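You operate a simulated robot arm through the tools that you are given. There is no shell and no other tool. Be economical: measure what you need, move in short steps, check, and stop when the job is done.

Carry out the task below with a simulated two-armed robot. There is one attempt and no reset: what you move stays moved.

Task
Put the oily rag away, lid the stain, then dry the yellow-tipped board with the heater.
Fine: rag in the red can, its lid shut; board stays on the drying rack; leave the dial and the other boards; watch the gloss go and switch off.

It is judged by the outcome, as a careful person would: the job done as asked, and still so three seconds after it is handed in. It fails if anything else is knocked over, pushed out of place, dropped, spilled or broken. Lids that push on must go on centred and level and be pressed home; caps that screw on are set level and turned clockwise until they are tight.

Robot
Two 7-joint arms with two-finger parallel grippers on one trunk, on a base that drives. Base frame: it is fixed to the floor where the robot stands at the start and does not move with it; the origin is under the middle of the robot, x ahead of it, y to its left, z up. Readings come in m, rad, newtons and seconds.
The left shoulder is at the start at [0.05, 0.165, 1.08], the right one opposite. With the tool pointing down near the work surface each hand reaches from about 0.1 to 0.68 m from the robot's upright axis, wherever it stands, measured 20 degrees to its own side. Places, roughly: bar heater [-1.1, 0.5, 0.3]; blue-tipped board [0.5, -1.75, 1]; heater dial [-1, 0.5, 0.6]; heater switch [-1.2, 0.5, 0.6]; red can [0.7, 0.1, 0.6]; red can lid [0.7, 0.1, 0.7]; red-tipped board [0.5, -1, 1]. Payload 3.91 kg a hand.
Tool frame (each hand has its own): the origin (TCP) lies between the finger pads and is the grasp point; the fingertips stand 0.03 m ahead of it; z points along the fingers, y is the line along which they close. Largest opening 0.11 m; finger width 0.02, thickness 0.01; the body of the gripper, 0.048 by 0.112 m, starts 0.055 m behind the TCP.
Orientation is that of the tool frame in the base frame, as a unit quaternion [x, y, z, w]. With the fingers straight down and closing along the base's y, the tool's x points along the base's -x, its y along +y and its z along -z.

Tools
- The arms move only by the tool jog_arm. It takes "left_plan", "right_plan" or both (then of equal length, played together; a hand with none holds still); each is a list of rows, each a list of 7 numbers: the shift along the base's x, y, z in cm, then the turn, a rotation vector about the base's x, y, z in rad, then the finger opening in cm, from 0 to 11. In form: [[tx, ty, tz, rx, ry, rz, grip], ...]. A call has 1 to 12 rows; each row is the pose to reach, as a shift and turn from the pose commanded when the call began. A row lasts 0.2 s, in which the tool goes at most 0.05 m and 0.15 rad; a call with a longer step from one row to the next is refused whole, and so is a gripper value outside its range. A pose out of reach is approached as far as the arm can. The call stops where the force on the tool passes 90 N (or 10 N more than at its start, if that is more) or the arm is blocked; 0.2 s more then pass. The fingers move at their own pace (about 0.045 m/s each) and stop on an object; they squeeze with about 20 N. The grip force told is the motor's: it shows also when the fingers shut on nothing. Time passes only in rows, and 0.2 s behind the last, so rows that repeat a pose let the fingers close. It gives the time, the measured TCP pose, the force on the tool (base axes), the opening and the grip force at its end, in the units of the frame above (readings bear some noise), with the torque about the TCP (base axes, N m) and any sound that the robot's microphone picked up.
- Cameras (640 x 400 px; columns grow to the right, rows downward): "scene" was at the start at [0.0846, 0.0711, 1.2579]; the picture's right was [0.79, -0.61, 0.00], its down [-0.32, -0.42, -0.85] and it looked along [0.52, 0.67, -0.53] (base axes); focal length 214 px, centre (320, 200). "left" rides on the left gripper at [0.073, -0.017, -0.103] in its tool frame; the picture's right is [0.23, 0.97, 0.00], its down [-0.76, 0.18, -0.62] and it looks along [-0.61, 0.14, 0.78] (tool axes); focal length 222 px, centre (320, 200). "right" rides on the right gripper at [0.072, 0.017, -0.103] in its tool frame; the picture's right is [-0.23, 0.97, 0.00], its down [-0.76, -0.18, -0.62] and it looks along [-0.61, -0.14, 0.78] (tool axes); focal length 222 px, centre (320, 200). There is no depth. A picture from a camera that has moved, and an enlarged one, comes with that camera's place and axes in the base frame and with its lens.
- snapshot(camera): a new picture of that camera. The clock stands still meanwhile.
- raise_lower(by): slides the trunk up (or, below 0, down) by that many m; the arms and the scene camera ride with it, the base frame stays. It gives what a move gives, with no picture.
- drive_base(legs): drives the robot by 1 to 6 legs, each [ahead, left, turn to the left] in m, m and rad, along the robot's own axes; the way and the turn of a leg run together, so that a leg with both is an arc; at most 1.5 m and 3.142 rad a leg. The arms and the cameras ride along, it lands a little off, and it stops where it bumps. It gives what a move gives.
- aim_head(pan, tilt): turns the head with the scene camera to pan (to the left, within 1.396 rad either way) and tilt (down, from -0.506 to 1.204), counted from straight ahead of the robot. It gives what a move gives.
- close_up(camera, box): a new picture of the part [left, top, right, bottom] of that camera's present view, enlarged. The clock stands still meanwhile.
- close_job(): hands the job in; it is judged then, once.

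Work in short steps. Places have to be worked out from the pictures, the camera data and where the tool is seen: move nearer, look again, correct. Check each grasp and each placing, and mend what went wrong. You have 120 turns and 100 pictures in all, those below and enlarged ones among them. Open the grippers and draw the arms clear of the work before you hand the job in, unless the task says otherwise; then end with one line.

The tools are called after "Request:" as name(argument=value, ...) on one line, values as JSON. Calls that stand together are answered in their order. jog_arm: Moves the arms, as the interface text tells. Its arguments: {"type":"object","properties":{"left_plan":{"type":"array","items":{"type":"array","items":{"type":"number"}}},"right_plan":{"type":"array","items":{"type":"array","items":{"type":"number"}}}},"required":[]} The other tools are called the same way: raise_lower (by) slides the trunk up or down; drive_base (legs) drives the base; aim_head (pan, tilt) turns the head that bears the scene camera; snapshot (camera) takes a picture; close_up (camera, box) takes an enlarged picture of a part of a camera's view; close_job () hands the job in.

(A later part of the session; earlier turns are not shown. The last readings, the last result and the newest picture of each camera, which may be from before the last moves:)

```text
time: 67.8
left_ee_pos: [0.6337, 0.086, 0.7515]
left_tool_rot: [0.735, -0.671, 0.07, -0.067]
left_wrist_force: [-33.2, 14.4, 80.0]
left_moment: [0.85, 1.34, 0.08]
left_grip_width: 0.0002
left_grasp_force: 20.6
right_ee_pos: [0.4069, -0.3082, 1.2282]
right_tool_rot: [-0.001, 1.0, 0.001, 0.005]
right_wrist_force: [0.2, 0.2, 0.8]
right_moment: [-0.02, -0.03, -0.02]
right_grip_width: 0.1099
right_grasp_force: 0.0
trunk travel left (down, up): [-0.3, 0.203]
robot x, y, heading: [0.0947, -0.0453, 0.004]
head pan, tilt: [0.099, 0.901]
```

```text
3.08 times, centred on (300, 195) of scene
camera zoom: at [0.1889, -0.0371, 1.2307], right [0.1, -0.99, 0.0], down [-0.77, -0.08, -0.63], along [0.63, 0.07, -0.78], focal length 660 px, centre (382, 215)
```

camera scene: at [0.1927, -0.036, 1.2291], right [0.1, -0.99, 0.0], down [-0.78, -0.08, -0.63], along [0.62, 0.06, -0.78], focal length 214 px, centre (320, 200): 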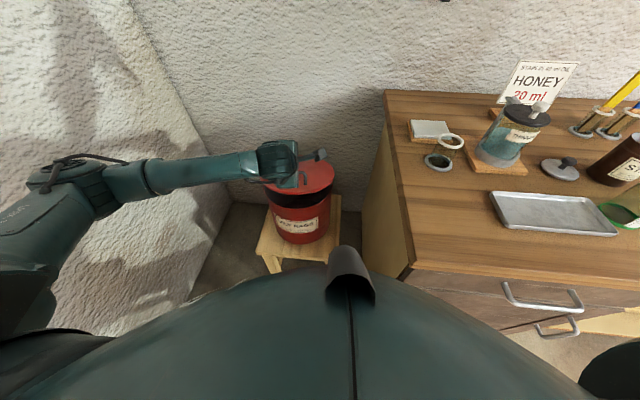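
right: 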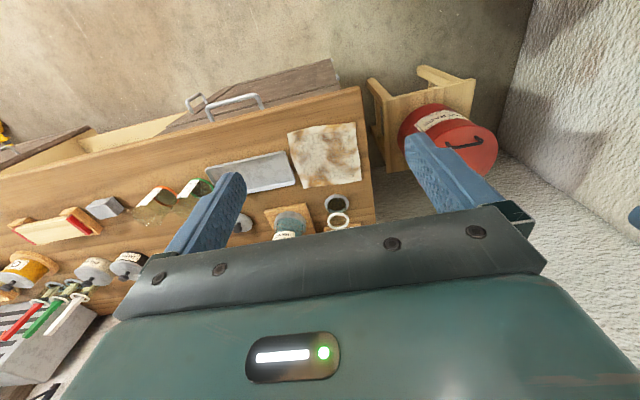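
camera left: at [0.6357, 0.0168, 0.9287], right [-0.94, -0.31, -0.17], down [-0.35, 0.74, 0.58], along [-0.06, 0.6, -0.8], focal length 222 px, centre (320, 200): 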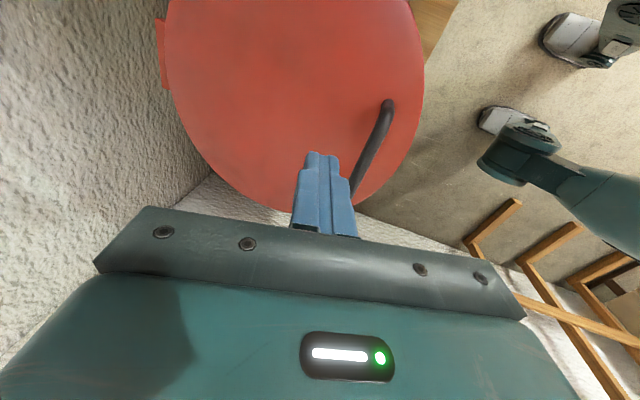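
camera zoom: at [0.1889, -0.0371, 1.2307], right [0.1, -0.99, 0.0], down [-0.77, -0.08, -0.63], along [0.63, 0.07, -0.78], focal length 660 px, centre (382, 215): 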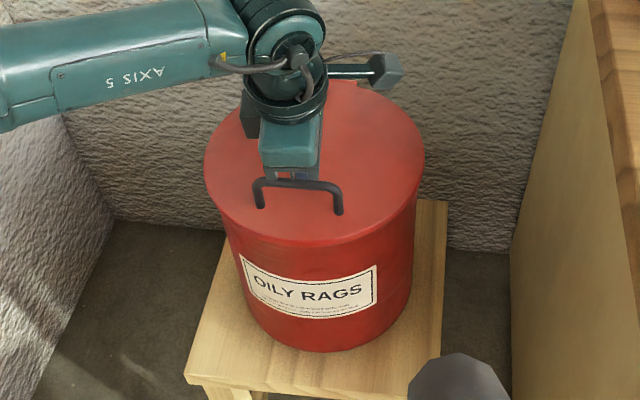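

80 N without movement: the lid is shut. I lift the left hand away and drive right toward the stain jar.

Request:
jog_arm(left_plan=[[0, 0, 1.5, 0, 0, 0, 0], [0, 0, 5, 0, 0, 0, 0], [-2, 0, 9.5, 0, 0, 0, 0], [-4, 0, 14, 0, 0, 0, 0], [-7, 0, 18, 0, 0, 0, 0], [-10, 0, 22, 0, 0, 0, 0], [-13, 0, 26, 0, 0, 0, 0], [-16, 0, 30, 0, 0, 0, 0], [-19, 0, 34, 0, 0, 0, 0], [-21, 0, 38, 0, 0, 0, 0], [-22, 0, 42, 0, 0, 0, 0]])

Request:
drive_base(legs=[[0.0, -0.32, 0.0]])

Request:
aim_head(pan=-0.3, tilt=0.8)

Request:
snapshot(camera="scene")

Request:
snapshot(camera="right")

```text
time: 70.2
left_ee_pos: [0.4139, 0.088, 1.1574]
left_tool_rot: [0.734, -0.673, 0.062, -0.061]
left_wrist_force: [0.1, -0.2, -0.7]
left_moment: [0.05, 0.01, 0.04]
left_grip_width: 0.0003
left_grasp_force: 20.2
right_ee_pos: [0.4167, -0.3076, 1.2238]
right_tool_rot: [-0.001, 1.0, 0.001, 0.001]
right_wrist_force: [-0.1, -0.2, 0.3]
right_moment: [0.0, -0.01, -0.02]
right_grip_width: 0.1101
right_grasp_force: 0.1
trunk travel left (down, up): [-0.3, 0.203]
robot x, y, heading: [0.0944, -0.0452, 0.004]
head pan, tilt: [0.099, 0.901]
```

```text
time: 72.4
left_ee_pos: [0.4149, -0.2325, 1.1565]
left_tool_rot: [0.735, -0.673, 0.062, -0.061]
left_wrist_force: [-0.2, 0.9, 0.3]
left_moment: [-0.03, -0.01, 0.02]
left_grip_width: 0.0
left_grasp_force: 20.4
right_ee_pos: [0.4189, -0.6272, 1.2236]
right_tool_rot: [-0.002, 1.0, 0.001, 0.001]
right_wrist_force: [0.1, -1.3, -1.0]
right_moment: [0.0, 0.02, 0.0]
right_grip_width: 0.1101
right_grasp_force: 0.1
trunk travel left (down, up): [-0.3, 0.203]
robot x, y, heading: [0.0947, -0.362, 0.01]
head pan, tilt: [0.099, 0.901]
```

```text
time: 73.2
left_ee_pos: [0.4156, -0.2318, 1.1563]
left_tool_rot: [0.734, -0.674, 0.062, -0.062]
left_wrist_force: [-0.6, -0.3, -0.1]
left_moment: [0.0, -0.01, 0.02]
left_grip_width: 0.0
left_grasp_force: 20.3
right_ee_pos: [0.4185, -0.6268, 1.2235]
right_tool_rot: [-0.002, 1.0, 0.001, 0.001]
right_wrist_force: [0.0, -0.6, -0.4]
right_moment: [-0.01, 0.05, 0.0]
right_grip_width: 0.11
right_grasp_force: 0.1
trunk travel left (down, up): [-0.3, 0.203]
robot x, y, heading: [0.0949, -0.3623, 0.001]
head pan, tilt: [-0.3, 0.799]
```

```text
39 pictures are left
camera scene: at [0.2019, -0.3875, 1.2368], right [-0.29, -0.96, 0.0], down [-0.69, 0.21, -0.7], along [0.67, -0.2, -0.72], focal length 214 px, centre (320, 200)
```

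scene: 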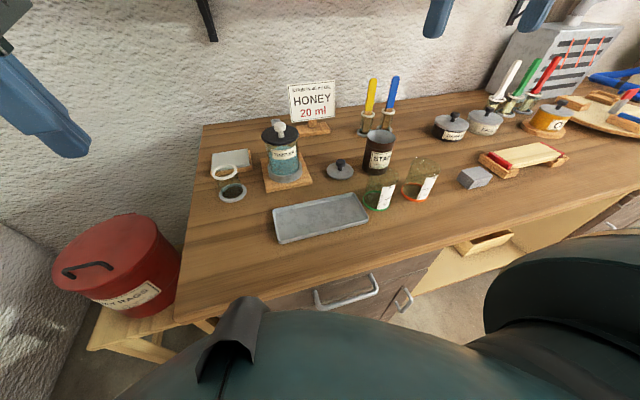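

```text
38 pictures are left
camera right: at [0.3462, -0.6093, 1.3268], right [0.22, 0.97, 0.0], down [0.76, -0.18, 0.62], along [0.61, -0.14, -0.78], focal length 222 px, centre (320, 200)
```

right: 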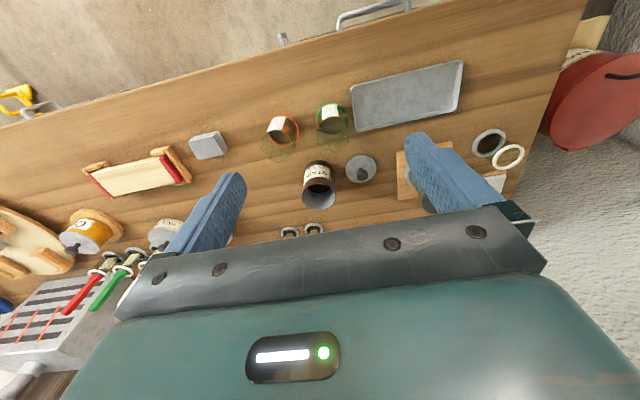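

Triangulated: stain lid knob at about (0.633, -0.577, 0.893), jar mouth at (0.633, -0.677, 0.951). I bring the right hand above the knob.

Request:
jog_arm(right_plan=[[3, 0.7, -3, 0, 0, 0, 8], [6, 1.4, -6, 0, 0, 0, 6], [9, 2.1, -9, 0, 0, 0, 5], [12, 2.8, -12, 0, 0, 0, 4.5], [15, 3.5, -15, 0, 0, 0, 4.5], [18, 4.3, -18, 0, 0, 0, 4.5], [21.4, 5, -21, 0, 0, 0, 4.5], [21.4, 5, -23.5, 0, 0, 0, 4.5]])

Request:
snapshot(camera="right")

Request:
close_up(camera="scene", box=[240, 80, 480, 230])

```text
time: 75.0
left_ee_pos: [0.4155, -0.2316, 1.1565]
left_tool_rot: [0.734, -0.673, 0.062, -0.061]
left_wrist_force: [0.5, -0.2, 0.3]
left_moment: [0.01, -0.03, -0.01]
left_grip_width: 0.0
left_grasp_force: 20.1
right_ee_pos: [0.6312, -0.5767, 0.9883]
right_tool_rot: [-0.001, 1.0, 0.001, 0.0]
right_wrist_force: [0.9, 0.0, 0.2]
right_moment: [0.01, -0.01, 0.01]
right_grip_width: 0.0451
right_grasp_force: 0.0
trunk travel left (down, up): [-0.3, 0.203]
robot x, y, heading: [0.0961, -0.3614, 0.004]
head pan, tilt: [-0.3, 0.799]
```

```text
37 pictures are left
camera right: at [0.5603, -0.5583, 1.0916], right [0.22, 0.97, 0.0], down [0.76, -0.18, 0.62], along [0.61, -0.14, -0.78], focal length 222 px, centre (320, 200)
```

right: 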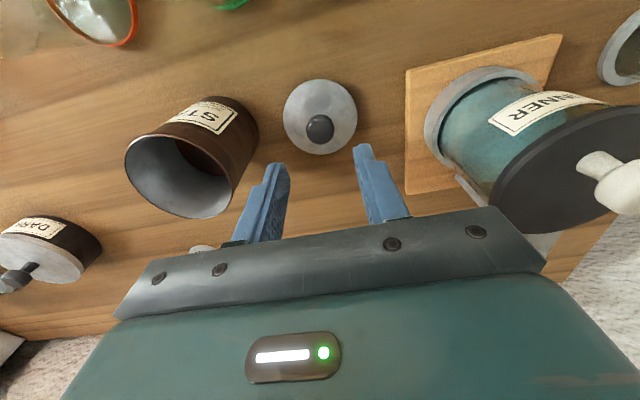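

```text
2.67 times, centred on (360, 155) of scene
camera zoom: at [0.2017, -0.3875, 1.2369], right [-0.29, -0.96, 0.0], down [-0.69, 0.21, -0.7], along [0.67, -0.2, -0.72], focal length 572 px, centre (213, 320)
```

zoom: 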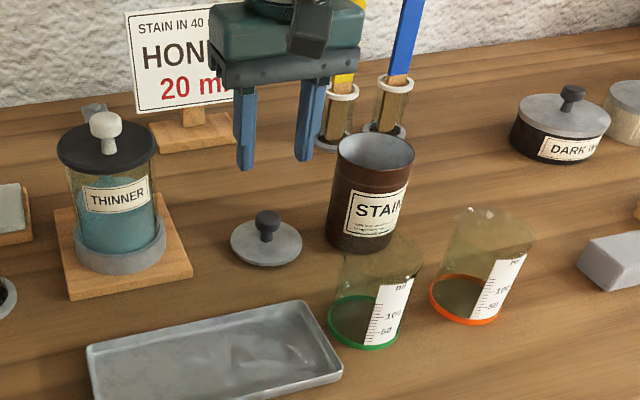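

Aligned with the knob to within 3 mm. Descend and grip it.

Request:
jog_arm(right_plan=[[0, 0.3, -3, 0, 0, 0, 4.5], [0, 0.3, -6, 0, 0, 0, 4.5], [0, 0.3, -8.3, 0, 0, 0, 4.5], [0, 0.3, -8.3, 0, 0, 0, 0], [0, 0.3, -8.3, 0, 0, 0, 0], [0, 0.3, -8.3, 0, 0, 0, 0]])

Request:
snapshot(camera="right")

```text
time: 76.5
left_ee_pos: [0.4148, -0.2308, 1.1571]
left_tool_rot: [0.735, -0.673, 0.062, -0.061]
left_wrist_force: [0.0, -0.2, -0.6]
left_moment: [-0.04, 0.0, 0.02]
left_grip_width: 0.0
left_grasp_force: 20.1
right_ee_pos: [0.6305, -0.576, 0.9071]
right_tool_rot: [-0.001, 1.0, 0.001, 0.002]
right_wrist_force: [0.5, 1.0, 0.4]
right_moment: [0.02, -0.01, -0.03]
right_grip_width: 0.0242
right_grasp_force: 20.4
trunk travel left (down, up): [-0.3, 0.203]
robot x, y, heading: [0.0957, -0.3661, 0.007]
head pan, tilt: [-0.3, 0.799]
```

```text
35 pictures are left
camera right: at [0.5582, -0.5574, 1.0096], right [0.22, 0.97, 0.0], down [0.76, -0.18, 0.62], along [0.61, -0.14, -0.78], focal length 222 px, centre (320, 200)
```

right: 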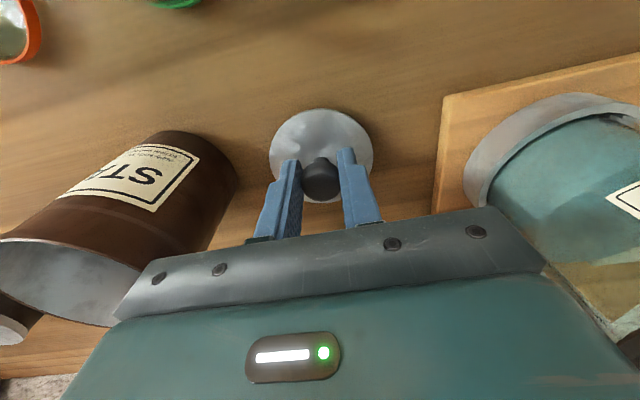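

Knob gripped. Lift clear and look at the lid's attitude.

Request:
jog_arm(right_plan=[[0, 0, 4, 0, 0, 0, 0], [0, 0, 8, 0, 0, 0, 0], [0, 0, 12, 0, 0, 0, 0], [0, -4, 14, 0, 0, 0, 0], [0, -8, 14, 0, 0, 0, 0], [0, -10.2, 14, 0, 0, 0, 0]])

Request:
snapshot(camera="right")

Request:
close_up(camera="scene", box=[300, 60, 480, 200])

```text
time: 77.8
left_ee_pos: [0.4165, -0.2314, 1.1573]
left_tool_rot: [0.735, -0.673, 0.062, -0.061]
left_wrist_force: [-0.5, 0.3, -0.5]
left_moment: [-0.02, 0.03, 0.02]
left_grip_width: 0.0003
left_grasp_force: 20.5
right_ee_pos: [0.6331, -0.6775, 1.0455]
right_tool_rot: [-0.002, 1.0, 0.001, 0.0]
right_wrist_force: [0.8, 0.3, -1.0]
right_moment: [0.01, 0.0, 0.01]
right_grip_width: 0.0239
right_grasp_force: 20.1
trunk travel left (down, up): [-0.3, 0.203]
robot x, y, heading: [0.0961, -0.3639, 0.006]
head pan, tilt: [-0.3, 0.799]
```

```text
34 pictures are left
camera right: at [0.5605, -0.6589, 1.1488], right [0.22, 0.97, 0.0], down [0.76, -0.17, 0.62], along [0.61, -0.14, -0.78], focal length 222 px, centre (320, 200)
```

right: 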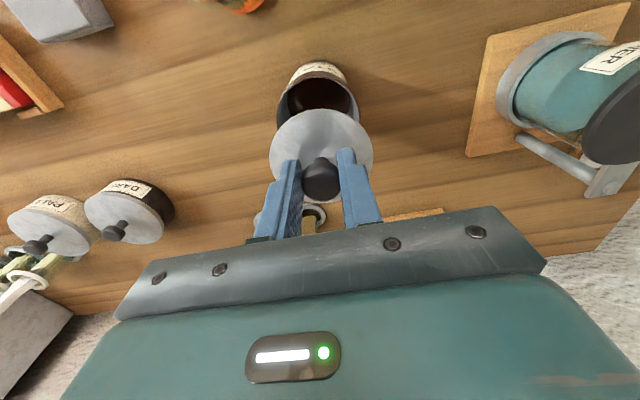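

```text
2.86 times, centred on (390, 130) of scene
camera zoom: at [0.2018, -0.3877, 1.2368], right [-0.29, -0.96, 0.0], down [-0.69, 0.21, -0.7], along [0.67, -0.2, -0.72], focal length 613 px, centre (120, 400)
```

zoom: 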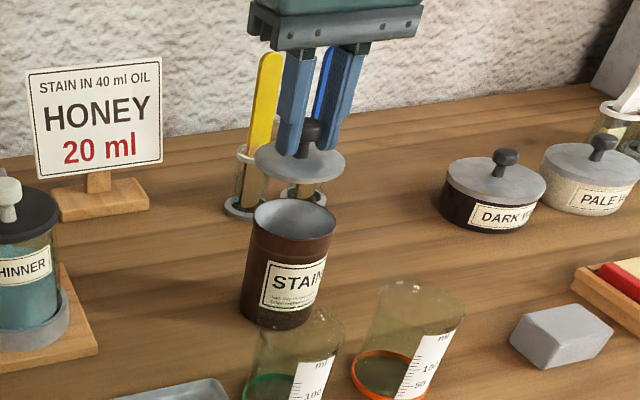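

Lid hangs level. I zoom the right camera to check centring over the jar mouth.

Request:
close_up(camera="right", box=[240, 50, 400, 190])

```text
2.86 times, centred on (320, 120) of right
camera zoom: at [0.5605, -0.6589, 1.1488], right [0.22, 0.97, 0.0], down [0.76, -0.17, 0.62], along [0.61, -0.14, -0.78], focal length 635 px, centre (320, 429)
```

zoom: 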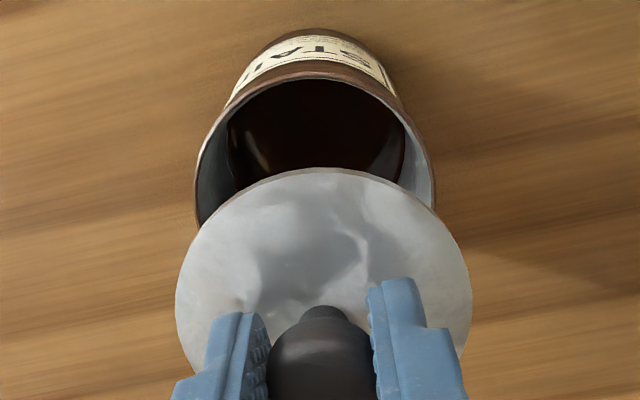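

Views agree on the jar being about 1.2 cm nearer to the robot than the lid, rim z≈0.957. I correct and lower to just above the rim, then recheck.

Request:
jog_arm(right_plan=[[-1.1, 0, 0, 0, 0, 0, 0], [-1.1, 0, -2.4, 0, 0, 0, 0]])

Request:
close_up(camera="right", box=[240, 50, 400, 190])

Request:
close_up(camera="scene", box=[330, 90, 430, 190])

```text
time: 78.5
left_ee_pos: [0.4152, -0.2305, 1.1563]
left_tool_rot: [0.735, -0.673, 0.062, -0.061]
left_wrist_force: [-0.1, -0.2, -0.4]
left_moment: [0.06, 0.01, 0.01]
left_grip_width: 0.0
left_grasp_force: 20.3
right_ee_pos: [0.6215, -0.6752, 1.0192]
right_tool_rot: [-0.002, 1.0, 0.001, 0.001]
right_wrist_force: [-0.2, 0.1, -0.1]
right_moment: [-0.03, -0.02, -0.01]
right_grip_width: 0.024
right_grasp_force: 20.0
trunk travel left (down, up): [-0.3, 0.203]
robot x, y, heading: [0.0948, -0.3636, -0.0]
head pan, tilt: [-0.3, 0.799]
```

```text
2.86 times, centred on (320, 120) of right
camera zoom: at [0.5496, -0.6585, 1.1241], right [0.22, 0.97, 0.0], down [0.76, -0.18, 0.62], along [0.61, -0.14, -0.78], focal length 635 px, centre (320, 429)
```

zoom: 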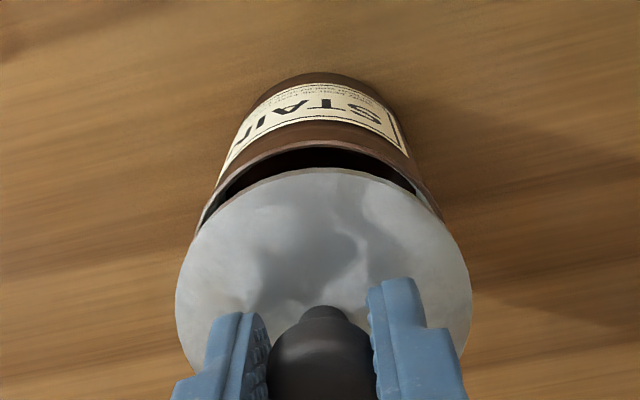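

```text
4.00 times, centred on (380, 140) of scene
camera zoom: at [0.2021, -0.3877, 1.2368], right [-0.29, -0.96, 0.0], down [-0.69, 0.21, -0.7], along [0.67, -0.2, -0.72], focal length 858 px, centre (80, 440)
```

zoom: 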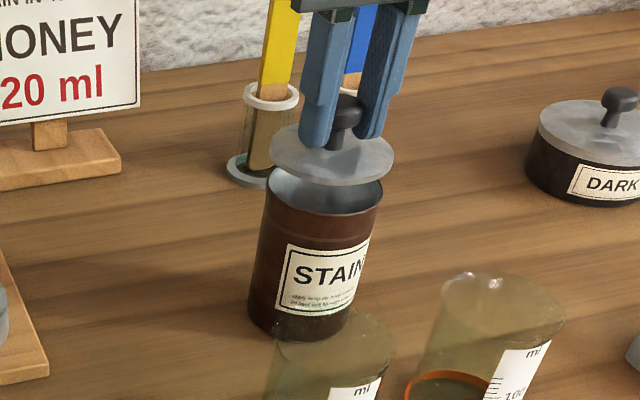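

Nearly centred now; small correction of +3 mm in x and lower until just above the rim.

Request:
jog_arm(right_plan=[[0.3, -0.1, -0.8, 0, 0, 0, 0], [0.3, -0.1, -1.6, 0, 0, 0, 0]])

Request:
close_up(camera="right", box=[240, 50, 400, 190])

Request:
close_up(camera="scene", box=[330, 90, 430, 190])

```text
time: 79.0
left_ee_pos: [0.4157, -0.2316, 1.1571]
left_tool_rot: [0.734, -0.673, 0.062, -0.062]
left_wrist_force: [-0.2, -0.4, -0.6]
left_moment: [0.06, -0.02, 0.01]
left_grip_width: 0.0003
left_grasp_force: 20.5
right_ee_pos: [0.6253, -0.6778, 1.0048]
right_tool_rot: [-0.002, 1.0, 0.0, 0.002]
right_wrist_force: [1.2, -1.0, -0.9]
right_moment: [0.01, -0.01, -0.01]
right_grip_width: 0.0239
right_grasp_force: 19.8
trunk travel left (down, up): [-0.3, 0.203]
robot x, y, heading: [0.0921, -0.3631, 0.007]
head pan, tilt: [-0.3, 0.799]
```

```text
2.86 times, centred on (320, 120) of right
camera zoom: at [0.5521, -0.6592, 1.1085], right [0.22, 0.97, 0.0], down [0.76, -0.18, 0.62], along [0.61, -0.14, -0.78], focal length 635 px, centre (320, 429)
```

zoom: 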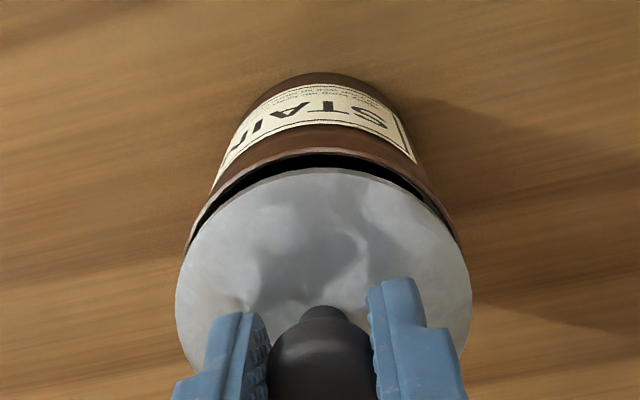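

```text
4.00 times, centred on (380, 140) of scene
camera zoom: at [0.2019, -0.3876, 1.2368], right [-0.29, -0.96, 0.0], down [-0.69, 0.21, -0.7], along [0.67, -0.2, -0.72], focal length 858 px, centre (80, 440)
```

zoom: 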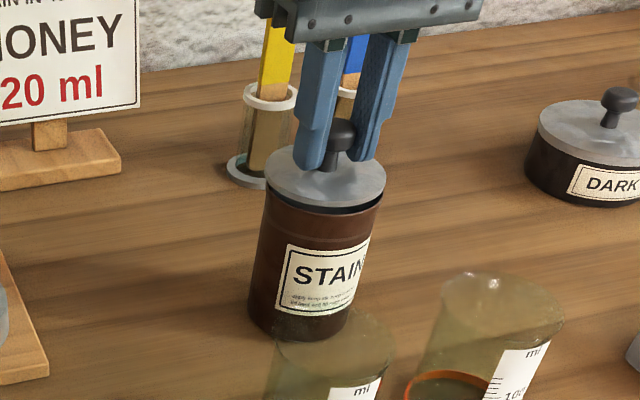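

Lid is within about 1–2 mm of centre and ~7 mm above the rim. Lower onto it and press gently.

Request:
jog_arm(right_plan=[[-0.15, 0.1, -0.4, 0, 0, 0, 0], [-0.15, 0.1, -0.8, 0, 0, 0, 0], [-0.15, 0.1, -1.1, 0, 0, 0, 0]])

Request:
close_up(camera="scene", box=[330, 90, 430, 190])

```text
time: 79.8
left_ee_pos: [0.4141, -0.2318, 1.157]
left_tool_rot: [0.735, -0.672, 0.063, -0.061]
left_wrist_force: [0.3, 0.2, -0.2]
left_moment: [-0.02, -0.05, -0.01]
left_grip_width: 0.0
left_grasp_force: 20.5
right_ee_pos: [0.6244, -0.6763, 0.9966]
right_tool_rot: [-0.001, 1.0, 0.0, 0.005]
right_wrist_force: [1.7, -4.2, 20.0]
right_moment: [-0.03, -0.19, -0.01]
right_grip_width: 0.0246
right_grasp_force: 19.6
trunk travel left (down, up): [-0.3, 0.203]
robot x, y, heading: [0.0963, -0.3653, 0.007]
head pan, tilt: [-0.3, 0.799]
```

```text
4.00 times, centred on (380, 140) of scene
camera zoom: at [0.2005, -0.3871, 1.2372], right [-0.29, -0.96, 0.0], down [-0.69, 0.21, -0.7], along [0.67, -0.2, -0.72], focal length 858 px, centre (80, 440)
```

zoom: 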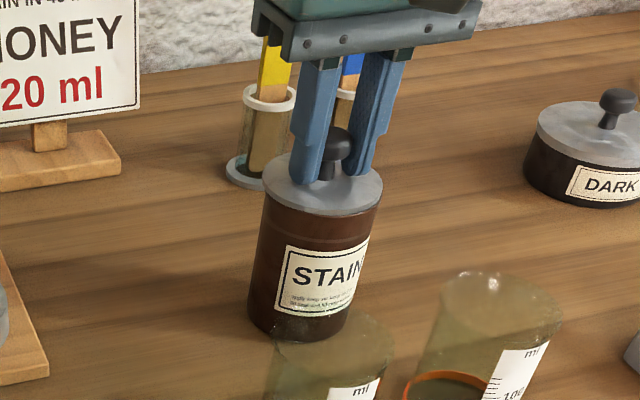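

Seated on the rim with 20 N. Press home with more force.

Request:
jog_arm(right_plan=[[0, 0, -0.5, 0, 0, 0, 0], [0, 0, -1.0, 0, 0, 0, 0], [0, 0, -1.4, 0, 0, 0, 0]])

Request:
close_up(camera="scene", box=[330, 90, 430, 190])

```text
time: 80.7
left_ee_pos: [0.4098, -0.2283, 1.1593]
left_tool_rot: [0.735, -0.672, 0.066, -0.062]
left_wrist_force: [0.6, 0.2, -0.6]
left_moment: [0.0, 0.01, 0.0]
left_grip_width: 0.0
left_grasp_force: 19.6
right_ee_pos: [0.6219, -0.6745, 0.9949]
right_tool_rot: [0.001, 1.0, 0.0, 0.015]
right_wrist_force: [-3.2, -14.2, 69.7]
right_moment: [-0.59, 1.09, 0.15]
right_grip_width: 0.0244
right_grasp_force: 19.9
trunk travel left (down, up): [-0.3, 0.203]
robot x, y, heading: [0.0936, -0.3625, 0.001]
head pan, tilt: [-0.3, 0.799]
```

```text
4.00 times, centred on (380, 140) of scene
camera zoom: at [0.1958, -0.3858, 1.2382], right [-0.29, -0.96, 0.0], down [-0.68, 0.21, -0.7], along [0.67, -0.2, -0.71], focal length 858 px, centre (80, 440)
```

zoom: 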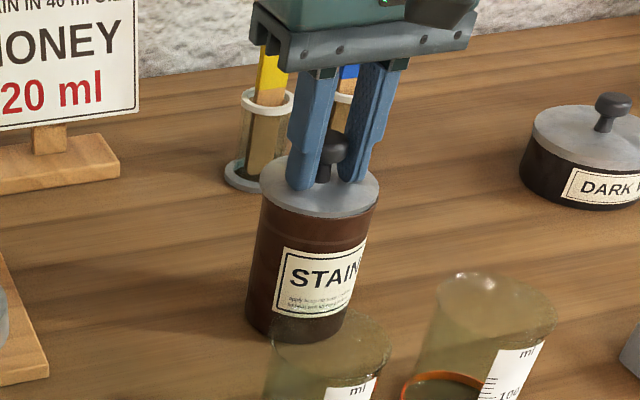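

70 N with no further travel. I ease off, open and lift to inspect the lid.

Request:
jog_arm(right_plan=[[0, 0, 0.7, 0, 0, 0, 0], [0, 0, 1.3, 0, 0, 0, 0], [0, 0, 1.3, 0, 0, 0, 5], [0, 0, 1.3, 0, 0, 0, 5], [0, 0, 1.3, 0, 0, 0, 5], [0, 0, 4, 0, 0, 0, 5], [0, 0, 8, 0, 0, 0, 5], [-2, 0, 12, 0, 0, 0, 5], [-5, 0, 15, 0, 0, 0, 5], [-9, 0, 17, 0, 0, 0, 5]])

Request:
close_up(camera="scene", box=[330, 90, 430, 190])

Request:
close_up(camera="right", box=[220, 20, 420, 180])

```text
time: 82.8
left_ee_pos: [0.4153, -0.2326, 1.1563]
left_tool_rot: [0.735, -0.673, 0.062, -0.061]
left_wrist_force: [-0.7, 0.4, -0.4]
left_moment: [-0.02, 0.0, 0.02]
left_grip_width: 0.0
left_grasp_force: 19.9
right_ee_pos: [0.5313, -0.6755, 1.1505]
right_tool_rot: [-0.003, 1.0, 0.001, 0.001]
right_wrist_force: [-0.5, -0.6, -0.1]
right_moment: [-0.02, -0.03, 0.01]
right_grip_width: 0.0499
right_grasp_force: 0.1
trunk travel left (down, up): [-0.3, 0.203]
robot x, y, heading: [0.0969, -0.3626, 0.008]
head pan, tilt: [-0.3, 0.799]
heard: snap
```

```text
4.00 times, centred on (380, 140) of scene
camera zoom: at [0.2011, -0.3877, 1.2369], right [-0.29, -0.96, 0.0], down [-0.69, 0.21, -0.7], along [0.67, -0.2, -0.72], focal length 858 px, centre (80, 440)
```

zoom: 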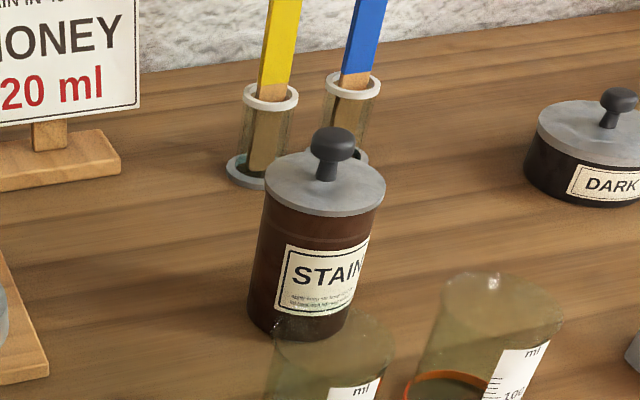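

```text
2.50 times, centred on (320, 100) of right
camera zoom: at [0.4591, -0.6579, 1.2537], right [0.22, 0.97, 0.0], down [0.76, -0.18, 0.62], along [0.61, -0.14, -0.78], focal length 555 px, centre (320, 450)
```

zoom: 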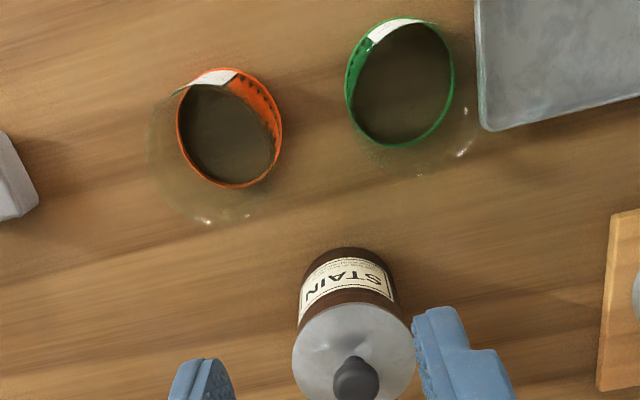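

The lid sits level, but the "snap" came while easing off, so it may have popped free. I press straight down on the knob with closed fingers to be sure.

Request:
jog_arm(right_plan=[[3, 0, -1, 0, 0, 0, 2], [6, 0, -3, 0, 0, 0, 0], [9.2, 0, -5, 0, 0, 0, 0], [9.2, 0, -8, 0, 0, 0, 0], [9.2, 0, -10.5, 0, 0, 0, 0], [9.2, 0, -12, 0, 0, 0, 0], [9.2, 0, -13, 0, 0, 0, 0]])

Request:
snapshot(camera="right")

```text
time: 84.5
left_ee_pos: [0.4138, -0.231, 1.157]
left_tool_rot: [0.735, -0.672, 0.064, -0.061]
left_wrist_force: [-0.5, -0.1, 0.4]
left_moment: [0.01, -0.01, 0.0]
left_grip_width: 0.0
left_grasp_force: 19.8
right_ee_pos: [0.6233, -0.6758, 1.0232]
right_tool_rot: [-0.002, 1.0, 0.001, 0.004]
right_wrist_force: [-1.1, -2.1, 15.3]
right_moment: [-0.06, 0.11, 0.05]
right_grip_width: 0.0002
right_grasp_force: 19.8
trunk travel left (down, up): [-0.3, 0.203]
robot x, y, heading: [0.0987, -0.3645, 0.004]
head pan, tilt: [-0.3, 0.799]
```

```text
23 pictures are left
camera right: at [0.5512, -0.6577, 1.1263], right [0.22, 0.97, 0.0], down [0.76, -0.18, 0.63], along [0.61, -0.14, -0.78], focal length 222 px, centre (320, 200)
```

right: 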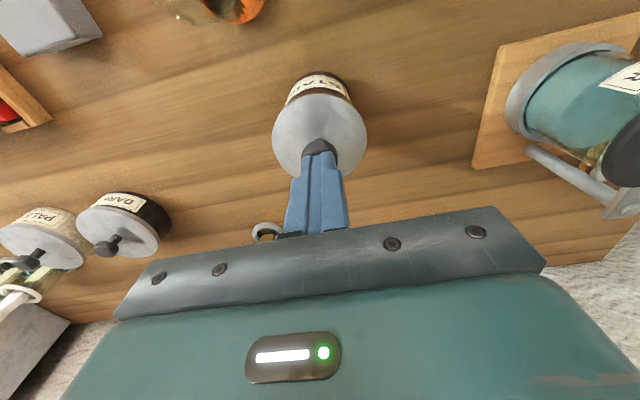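

Contact on the knob, centred. Press harder and listen.

Request:
jog_arm(right_plan=[[0, 0, -0.6, 0, 0, 0, 0], [0, 0, -1.2, 0, 0, 0, 0], [0, 0, -1.6, 0, 0, 0, 0], [0, 0, -1.6, 0, 0, 0, 0]])

```text
time: 85.5
left_ee_pos: [0.4089, -0.2299, 1.1585]
left_tool_rot: [0.735, -0.672, 0.066, -0.063]
left_wrist_force: [1.0, 0.8, -0.3]
left_moment: [0.0, -0.01, -0.02]
left_grip_width: 0.0001
left_grasp_force: 19.6
right_ee_pos: [0.6239, -0.6751, 1.0231]
right_tool_rot: [0.0, 1.0, 0.0, 0.019]
right_wrist_force: [-5.7, -13.5, 81.9]
right_moment: [-0.39, 0.8, 0.1]
right_grip_width: 0.0002
right_grasp_force: 20.0
trunk travel left (down, up): [-0.3, 0.203]
robot x, y, heading: [0.0953, -0.3629, 0.007]
head pan, tilt: [-0.3, 0.799]
```

No movement between 15 and 82 N: the lid is home. I raise the hand and listen.

Request:
jog_arm(right_plan=[[0, 0, 1.5, 0, 0, 0, 0], [0, 0, 4, 0, 0, 0, 0], [-2, 0, 8, 0, 0, 0, 2], [-5, 0, 12, 0, 0, 0, 4], [-9, 0, 15, 0, 0, 0, 5], [-13, 0.5, 17, 0, 0, 0, 5], [-17, 1, 19, 0, 0, 0, 5], [-20, 1, 20, 0, 0, 0, 5]])

Request:
close_up(camera="scene", box=[340, 100, 420, 190])

```text
time: 87.2
left_ee_pos: [0.4155, -0.2321, 1.157]
left_tool_rot: [0.734, -0.673, 0.062, -0.061]
left_wrist_force: [0.3, -0.2, 0.0]
left_moment: [-0.04, 0.03, -0.02]
left_grip_width: 0.0
left_grasp_force: 19.8
right_ee_pos: [0.4221, -0.667, 1.205]
right_tool_rot: [-0.002, 1.0, 0.001, 0.0]
right_wrist_force: [-0.4, -0.4, 0.3]
right_moment: [-0.01, 0.0, -0.02]
right_grip_width: 0.05
right_grasp_force: 0.0
trunk travel left (down, up): [-0.3, 0.203]
robot x, y, heading: [0.0962, -0.3634, 0.01]
head pan, tilt: [-0.3, 0.799]
```

```text
4.44 times, centred on (380, 145) of scene
camera zoom: at [0.2015, -0.3877, 1.2369], right [-0.29, -0.96, 0.0], down [-0.69, 0.21, -0.7], along [0.67, -0.2, -0.72], focal length 953 px, centre (53, 444)
```

zoom: 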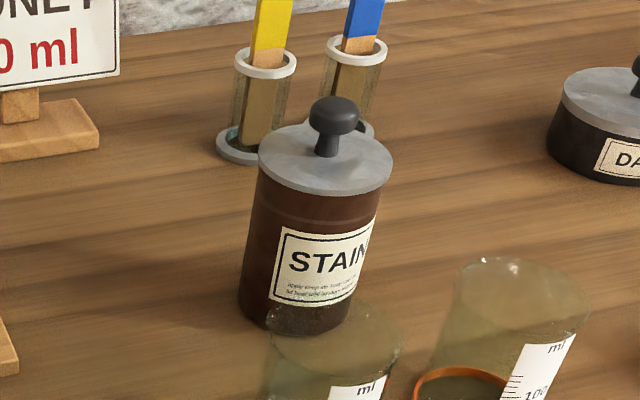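

The stain jar is lidded level. Now I back away from the bench, turn left and look for the heater.

Request:
drive_base(legs=[[-0.2, 0.0, 0.0], [0.0, 0.0, 1.5]])

Request:
aim_head(pan=0.6, tilt=0.45)

Request:
snapshot(camera="scene")

```text
time: 92.5
left_ee_pos: [-0.2195, -0.0379, 1.1562]
left_tool_rot: [0.996, 0.014, 0.003, -0.086]
left_wrist_force: [-0.7, 1.1, 0.1]
left_moment: [0.0, -0.01, 0.02]
left_grip_width: 0.0002
left_grasp_force: 19.7
right_ee_pos: [0.2158, -0.0553, 1.2044]
right_tool_rot: [-0.687, 0.727, 0.0, 0.0]
right_wrist_force: [-0.6, 0.9, -0.5]
right_moment: [-0.05, 0.0, 0.01]
right_grip_width: 0.0504
right_grasp_force: 0.0
trunk travel left (down, up): [-0.3, 0.203]
robot x, y, heading: [-0.1073, -0.3663, 1.515]
head pan, tilt: [-0.3, 0.799]
```

```text
time: 93.7
left_ee_pos: [-0.2197, -0.0384, 1.1563]
left_tool_rot: [0.996, 0.014, 0.003, -0.087]
left_wrist_force: [-0.6, -0.6, 0.7]
left_moment: [0.03, -0.02, -0.01]
left_grip_width: 0.0
left_grasp_force: 20.3
right_ee_pos: [0.2147, -0.0565, 1.2043]
right_tool_rot: [-0.686, 0.727, 0.0, 0.001]
right_wrist_force: [-0.5, 0.5, 0.1]
right_moment: [0.02, 0.01, 0.02]
right_grip_width: 0.0501
right_grasp_force: 0.0
trunk travel left (down, up): [-0.3, 0.203]
robot x, y, heading: [-0.109, -0.3665, 1.516]
head pan, tilt: [0.6, 0.45]
```

```text
21 pictures are left
camera scene: at [-0.1519, -0.2577, 1.2672], right [0.86, 0.52, 0.0], down [0.23, -0.37, -0.9], along [-0.47, 0.77, -0.44], focal length 214 px, centre (320, 200)
```

scene: 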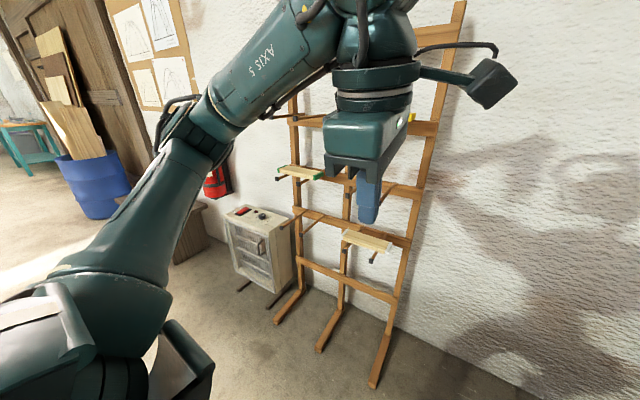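

The heater (box with red switch and dial) stands left of the drying rack with boards. I turn further to get an unobstructed look.

Request:
drive_base(legs=[[0.0, 0.0, 0.75]])

Request:
aim_head(pan=0.0, tilt=0.35)

Request:
snapshot(camera="scene")

```text
time: 96.1
left_ee_pos: [-0.4126, -0.2018, 1.1569]
left_tool_rot: [0.923, 0.376, -0.029, -0.082]
left_wrist_force: [-0.3, 0.1, 0.6]
left_moment: [-0.02, 0.01, 0.02]
left_grip_width: 0.0
left_grasp_force: 19.7
right_ee_pos: [-0.0813, 0.0801, 1.2055]
right_tool_rot: [0.904, -0.427, -0.001, -0.001]
right_wrist_force: [-0.3, -0.7, -0.5]
right_moment: [-0.01, 0.0, 0.04]
right_grip_width: 0.0503
right_grasp_force: 0.1
trunk travel left (down, up): [-0.3, 0.203]
robot x, y, heading: [-0.1044, -0.3659, 2.261]
head pan, tilt: [0.6, 0.45]
```

```text
time: 97.1
left_ee_pos: [-0.4118, -0.2015, 1.1559]
left_tool_rot: [0.923, 0.376, -0.029, -0.083]
left_wrist_force: [0.2, 0.2, -0.1]
left_moment: [-0.03, -0.01, 0.0]
left_grip_width: 0.0
left_grasp_force: 19.8
right_ee_pos: [-0.0809, 0.0787, 1.206]
right_tool_rot: [0.904, -0.427, -0.001, 0.0]
right_wrist_force: [0.5, -0.3, -0.5]
right_moment: [0.0, 0.0, 0.0]
right_grip_width: 0.05
right_grasp_force: 0.1
trunk travel left (down, up): [-0.3, 0.203]
robot x, y, heading: [-0.1092, -0.3654, 2.257]
head pan, tilt: [0.0, 0.351]
```

```text
20 pictures are left
camera scene: at [-0.184, -0.2713, 1.2764], right [0.77, 0.64, 0.0], down [0.22, -0.26, -0.94], along [-0.6, 0.72, -0.34], focal length 214 px, centre (320, 200)
```

scene: 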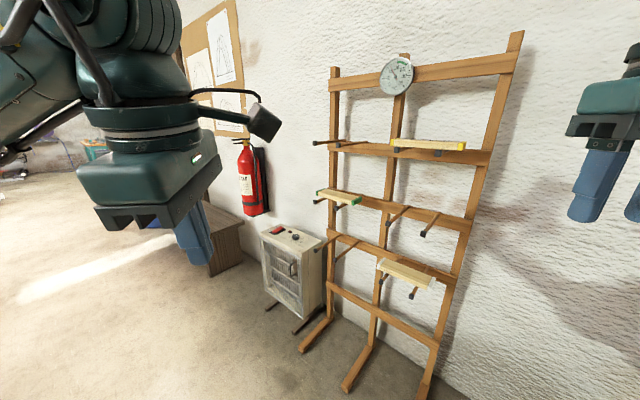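

Clear view now. I enlarge the heater and the boards.

Request:
close_up(camera="scene", box=[245, 215, 345, 345])

Request:
close_up(camera="scene", box=[300, 120, 500, 245])

```text
3.08 times, centred on (295, 280) of scene
camera zoom: at [-0.184, -0.2713, 1.2764], right [0.77, 0.64, 0.0], down [0.22, -0.26, -0.94], along [-0.6, 0.72, -0.34], focal length 660 px, centre (397, -46)
```

zoom: 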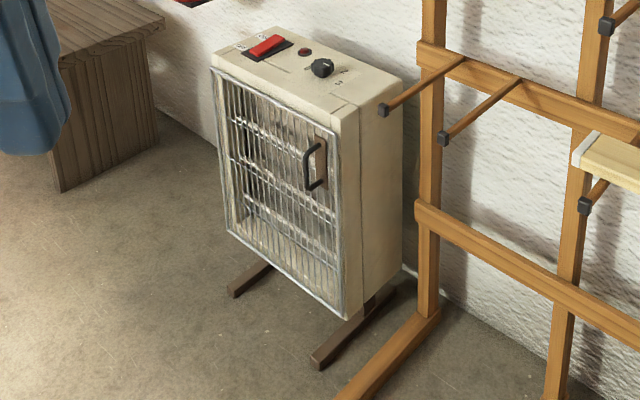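

```text
3.20 times, centred on (400, 182) of scene
camera zoom: at [-0.184, -0.2713, 1.2764], right [0.77, 0.64, 0.0], down [0.22, -0.26, -0.94], along [-0.6, 0.72, -0.34], focal length 686 px, centre (64, 256)
```

zoom: 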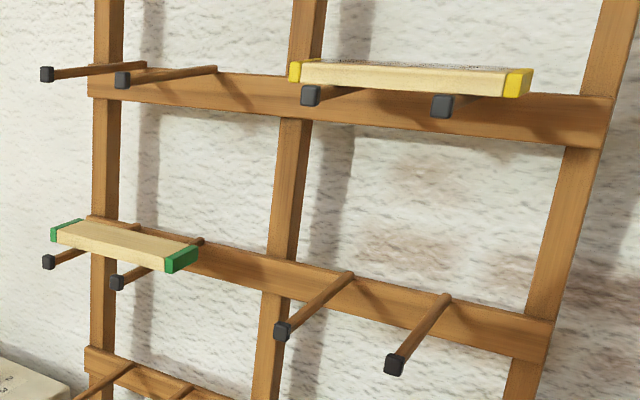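

The yellow board lies on the top-right pegs (z≈1.2, x≈-0.38, y≈0.48); the heater on the floor at x≈-1.08 faces the room with a handle on its front. I drive in front of the heater to study it closely.

Request:
drive_base(legs=[[0.0, 0.0, -0.687], [0.0, 0.85, 0.0], [0.15, 0.0, 0.0]])

Request:
aim_head(pan=0.0, tilt=0.75)

Request:
snapshot(camera="scene")

```text
time: 104.5
left_ee_pos: [-1.0921, 0.0989, 1.1554]
left_tool_rot: [0.995, 0.043, 0.001, -0.087]
left_wrist_force: [0.0, 0.5, 0.0]
left_moment: [0.01, 0.02, -0.03]
left_grip_width: 0.0
left_grasp_force: 20.2
right_ee_pos: [-0.6599, 0.1054, 1.2028]
right_tool_rot: [0.708, -0.706, 0.0, 0.0]
right_wrist_force: [-0.3, -1.1, -0.8]
right_moment: [0.02, -0.01, -0.01]
right_grip_width: 0.0498
right_grasp_force: 0.2
trunk travel left (down, up): [-0.3, 0.203]
robot x, y, heading: [-0.9611, -0.2187, 1.576]
head pan, tilt: [0.0, 0.351]
```

```text
time: 105.3
left_ee_pos: [-1.0938, 0.0977, 1.1576]
left_tool_rot: [0.995, 0.044, 0.001, -0.087]
left_wrist_force: [1.2, 0.5, 0.4]
left_moment: [0.0, 0.0, -0.02]
left_grip_width: 0.0002
left_grasp_force: 20.4
right_ee_pos: [-0.6593, 0.1066, 1.2042]
right_tool_rot: [0.709, -0.706, 0.0, 0.0]
right_wrist_force: [0.8, 0.3, -0.4]
right_moment: [-0.04, 0.02, -0.01]
right_grip_width: 0.0502
right_grasp_force: 0.0
trunk travel left (down, up): [-0.3, 0.203]
robot x, y, heading: [-0.9581, -0.2209, 1.578]
head pan, tilt: [0.0, 0.75]
```

```text
17 pictures are left
camera scene: at [-0.9606, -0.1102, 1.2409], right [1.0, 0.01, 0.0], down [0.0, -0.68, -0.73], along [0.0, 0.73, -0.68], focal length 214 px, centre (320, 200)
```

scene: 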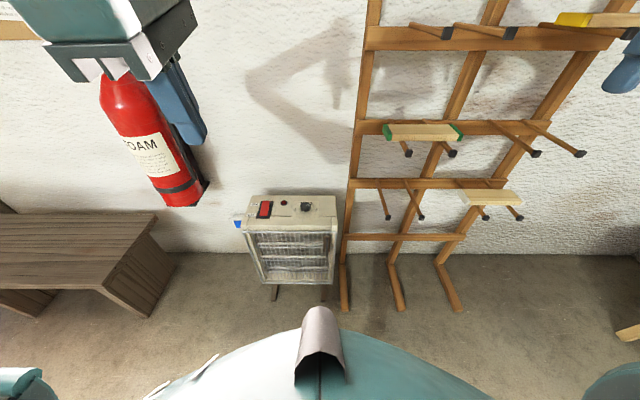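

Heater is right ahead. Enlarge it to see switch, handle and the blue item on its side.

Request:
close_up(camera="scene", box=[220, 180, 360, 310])

```text
3.08 times, centred on (290, 245) of scene
camera zoom: at [-0.9606, -0.1102, 1.2409], right [1.0, 0.01, 0.0], down [0.0, -0.68, -0.73], along [0.0, 0.73, -0.68], focal length 660 px, centre (412, 62)
```

zoom: 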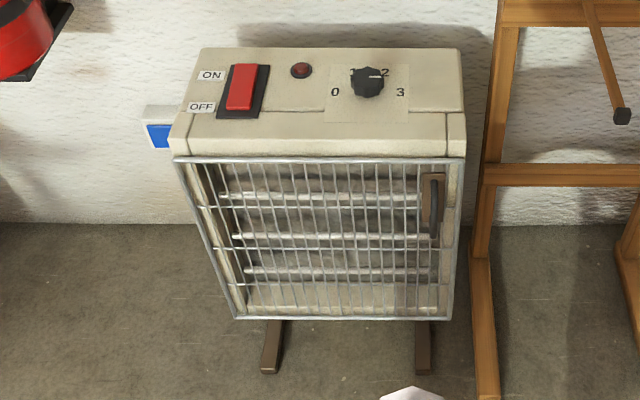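

The rocker is ON at the back, lamp dark (off), dial at 2. I approach so the left hand can reach the switch, and lower the trunk a little.

Request:
drive_base(legs=[[0.18, 0.0, 0.0]])

Request:
aim_head(pan=-0.75, tilt=0.1)

Request:
raise_lower(by=0.2)

Request:
snapshot(camera="scene")

```text
time: 106.8
left_ee_pos: [-1.0947, 0.2771, 1.1568]
left_tool_rot: [0.995, 0.044, 0.0, -0.088]
left_wrist_force: [-0.7, 0.1, -0.3]
left_moment: [-0.05, -0.05, 0.03]
left_grip_width: 0.0002
left_grasp_force: 19.8
right_ee_pos: [-0.6612, 0.2852, 1.2044]
right_tool_rot: [0.709, -0.705, -0.001, -0.001]
right_wrist_force: [-0.4, 0.1, -0.4]
right_moment: [-0.04, 0.0, -0.01]
right_grip_width: 0.0499
right_grasp_force: 0.0
trunk travel left (down, up): [-0.3, 0.203]
robot x, y, heading: [-0.9609, -0.0428, 1.58]
head pan, tilt: [0.0, 0.75]
```

```text
time: 107.9
left_ee_pos: [-1.0944, 0.2756, 1.1574]
left_tool_rot: [0.995, 0.045, 0.001, -0.087]
left_wrist_force: [0.5, -1.3, 0.1]
left_moment: [-0.02, 0.02, 0.03]
left_grip_width: 0.0
left_grasp_force: 19.9
right_ee_pos: [-0.6602, 0.285, 1.2042]
right_tool_rot: [0.709, -0.706, 0.0, 0.0]
right_wrist_force: [-0.3, -0.3, 0.0]
right_moment: [0.0, 0.0, 0.0]
right_grip_width: 0.0503
right_grasp_force: 0.0
trunk travel left (down, up): [-0.3, 0.203]
robot x, y, heading: [-0.9599, -0.0419, 1.578]
head pan, tilt: [-0.75, 0.099]
```

```text
time: 110.1
left_ee_pos: [-1.0951, 0.2766, 1.3564]
left_tool_rot: [0.995, 0.046, 0.0, -0.087]
left_wrist_force: [0.6, -0.2, -0.4]
left_moment: [0.01, 0.04, 0.0]
left_grip_width: 0.0
left_grasp_force: 20.0
right_ee_pos: [-0.6592, 0.2869, 1.4043]
right_tool_rot: [0.709, -0.706, -0.001, 0.0]
right_wrist_force: [0.5, 0.5, 0.4]
right_moment: [-0.03, 0.01, 0.01]
right_grip_width: 0.0501
right_grasp_force: 0.0
trunk travel left (down, up): [-0.5, 0.003]
robot x, y, heading: [-0.9588, -0.0402, 1.575]
head pan, tilt: [-0.75, 0.099]
```

```text
15 pictures are left
camera scene: at [-0.899, 0.0535, 1.4998], right [0.74, -0.68, 0.0], down [-0.07, -0.07, -0.99], along [0.67, 0.73, -0.1], focal length 214 px, centre (320, 200)
```

scene: 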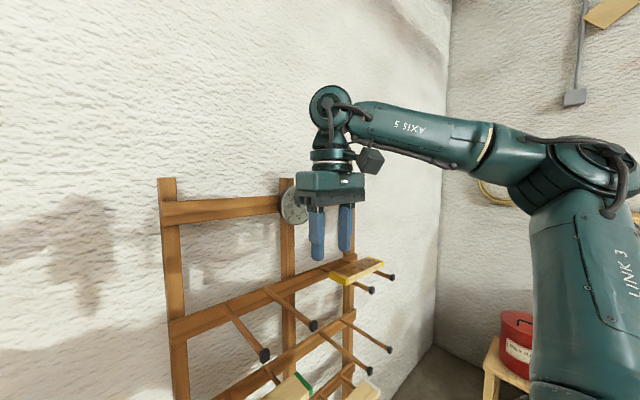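

The yellow board's top is visible; a baseline close-up for its gloss.

Request:
close_up(camera="scene", box=[240, 240, 420, 400])

```text
2.50 times, centred on (330, 320) of scene
camera zoom: at [-0.899, 0.0535, 1.4998], right [0.74, -0.68, 0.0], down [-0.07, -0.07, -0.99], along [0.67, 0.73, -0.1], focal length 536 px, centre (295, -100)
```

zoom: 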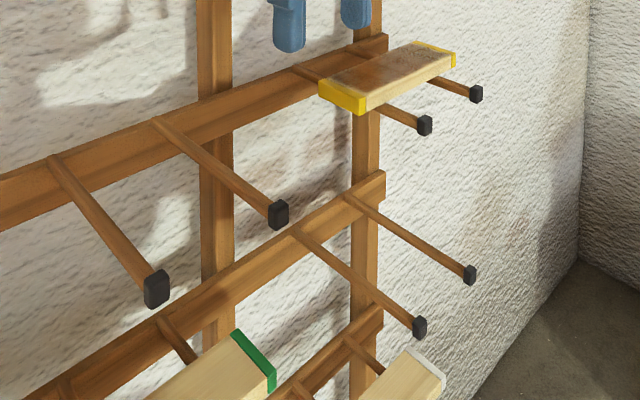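

Baseline: the yellow board's top is dark and wet. I pull the right hand back from the pegs, lower the trunk, and take the left hand over the switch's ON end.

Request:
jog_arm(right_plan=[[0, -4, 0, 0, 0, 0, 5], [2, -8, 0, 0, 0, 0, 5]])

Request:
raise_lower(by=-0.35)

Request:
jog_arm(left_plan=[[-2, 4, -2, 0, 0, 0, 0], [-4, 8, -5, 0, 0, 0, 0], [-6, 12, -8, 0, 0, 0, 0], [-8, 16, -11, 0, 0, 0, 0], [-9.4, 20, -14, 0, 0, 0, 0], [-9.4, 23, -18, 0, 0, 0, 0], [-9.4, 25, -22, 0, 0, 0, 0], [-9.4, 25.6, -26, 0, 0, 0, 0], [-9.4, 25.6, -30, 0, 0, 0, 0]])

Request:
snapshot(camera="left")

```text
time: 110.7
left_ee_pos: [-1.0951, 0.2767, 1.3571]
left_tool_rot: [0.995, 0.045, 0.001, -0.088]
left_wrist_force: [0.4, -0.1, 0.2]
left_moment: [0.02, 0.04, -0.02]
left_grip_width: 0.0001
left_grasp_force: 21.0
right_ee_pos: [-0.638, 0.2039, 1.4055]
right_tool_rot: [0.709, -0.706, -0.002, 0.0]
right_wrist_force: [0.5, 0.2, -0.6]
right_moment: [0.01, 0.0, -0.03]
right_grip_width: 0.0502
right_grasp_force: 0.1
trunk travel left (down, up): [-0.5, 0.003]
robot x, y, heading: [-0.9624, -0.0408, 1.576]
head pan, tilt: [-0.75, 0.099]
```

```text
time: 114.1
left_ee_pos: [-1.0946, 0.2764, 1.0083]
left_tool_rot: [0.995, 0.045, 0.0, -0.087]
left_wrist_force: [-0.8, 0.1, 0.1]
left_moment: [-0.01, -0.01, -0.01]
left_grip_width: 0.0
left_grasp_force: 20.3
right_ee_pos: [-0.6398, 0.2054, 1.0547]
right_tool_rot: [0.709, -0.705, -0.001, -0.001]
right_wrist_force: [-0.4, -0.2, 1.2]
right_moment: [0.01, 0.02, -0.02]
right_grip_width: 0.05
right_grasp_force: 0.1
trunk travel left (down, up): [-0.15, 0.353]
robot x, y, heading: [-0.9587, -0.0478, 1.581]
head pan, tilt: [-0.75, 0.099]
```

```text
refused: row 2 steps farther than a row can; nothing moved
```

```text
13 pictures are left
camera left: at [-1.0239, 0.2823, 1.1123], right [0.31, -0.94, -0.17], down [-0.74, -0.35, 0.58], along [-0.6, -0.06, -0.8], focal length 222 px, centre (320, 200)
```

left: 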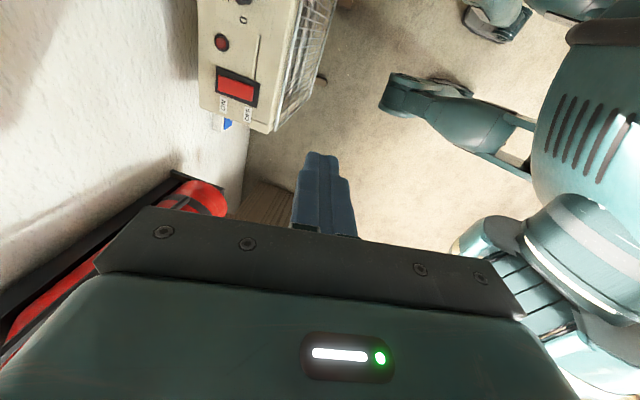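

Switch triangulates to (-1.19, 0.513, 0.61), consistent. Repeat the approach with smaller steps.

Request:
jog_arm(left_plan=[[-2, 3.5, -2, 0, 0, 0, 0], [-4, 7, -4, 0, 0, 0, 0], [-6, 10.5, -6, 0, 0, 0, 0], [-8, 14, -8.5, 0, 0, 0, 0], [-9.4, 17.5, -11, 0, 0, 0, 0], [-9.4, 20.5, -14.5, 0, 0, 0, 0], [-9.4, 23, -18.5, 0, 0, 0, 0], [-9.4, 25, -22.5, 0, 0, 0, 0], [-9.4, 25.8, -26.5, 0, 0, 0, 0], [-9.4, 25.8, -30, 0, 0, 0, 0]])

Request:
snapshot(camera="left")

```text
time: 116.3
left_ee_pos: [-1.1887, 0.5344, 0.7057]
left_tool_rot: [0.995, 0.044, 0.001, -0.087]
left_wrist_force: [-0.1, 0.7, -0.6]
left_moment: [0.0, 0.03, -0.02]
left_grip_width: 0.0001
left_grasp_force: 19.5
right_ee_pos: [-0.6406, 0.2059, 1.0553]
right_tool_rot: [0.709, -0.705, -0.001, -0.001]
right_wrist_force: [-0.8, -0.2, 0.0]
right_moment: [0.02, 0.0, 0.01]
right_grip_width: 0.0499
right_grasp_force: 0.1
trunk travel left (down, up): [-0.15, 0.353]
robot x, y, heading: [-0.9625, -0.0428, 1.578]
head pan, tilt: [-0.75, 0.099]
```

```text
12 pictures are left
camera left: at [-1.1177, 0.5402, 0.8108], right [0.31, -0.94, -0.17], down [-0.74, -0.35, 0.58], along [-0.6, -0.06, -0.8], focal length 222 px, centre (320, 200)
```

left: 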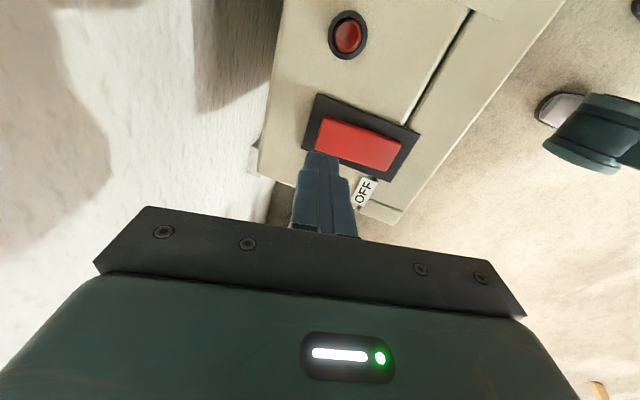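

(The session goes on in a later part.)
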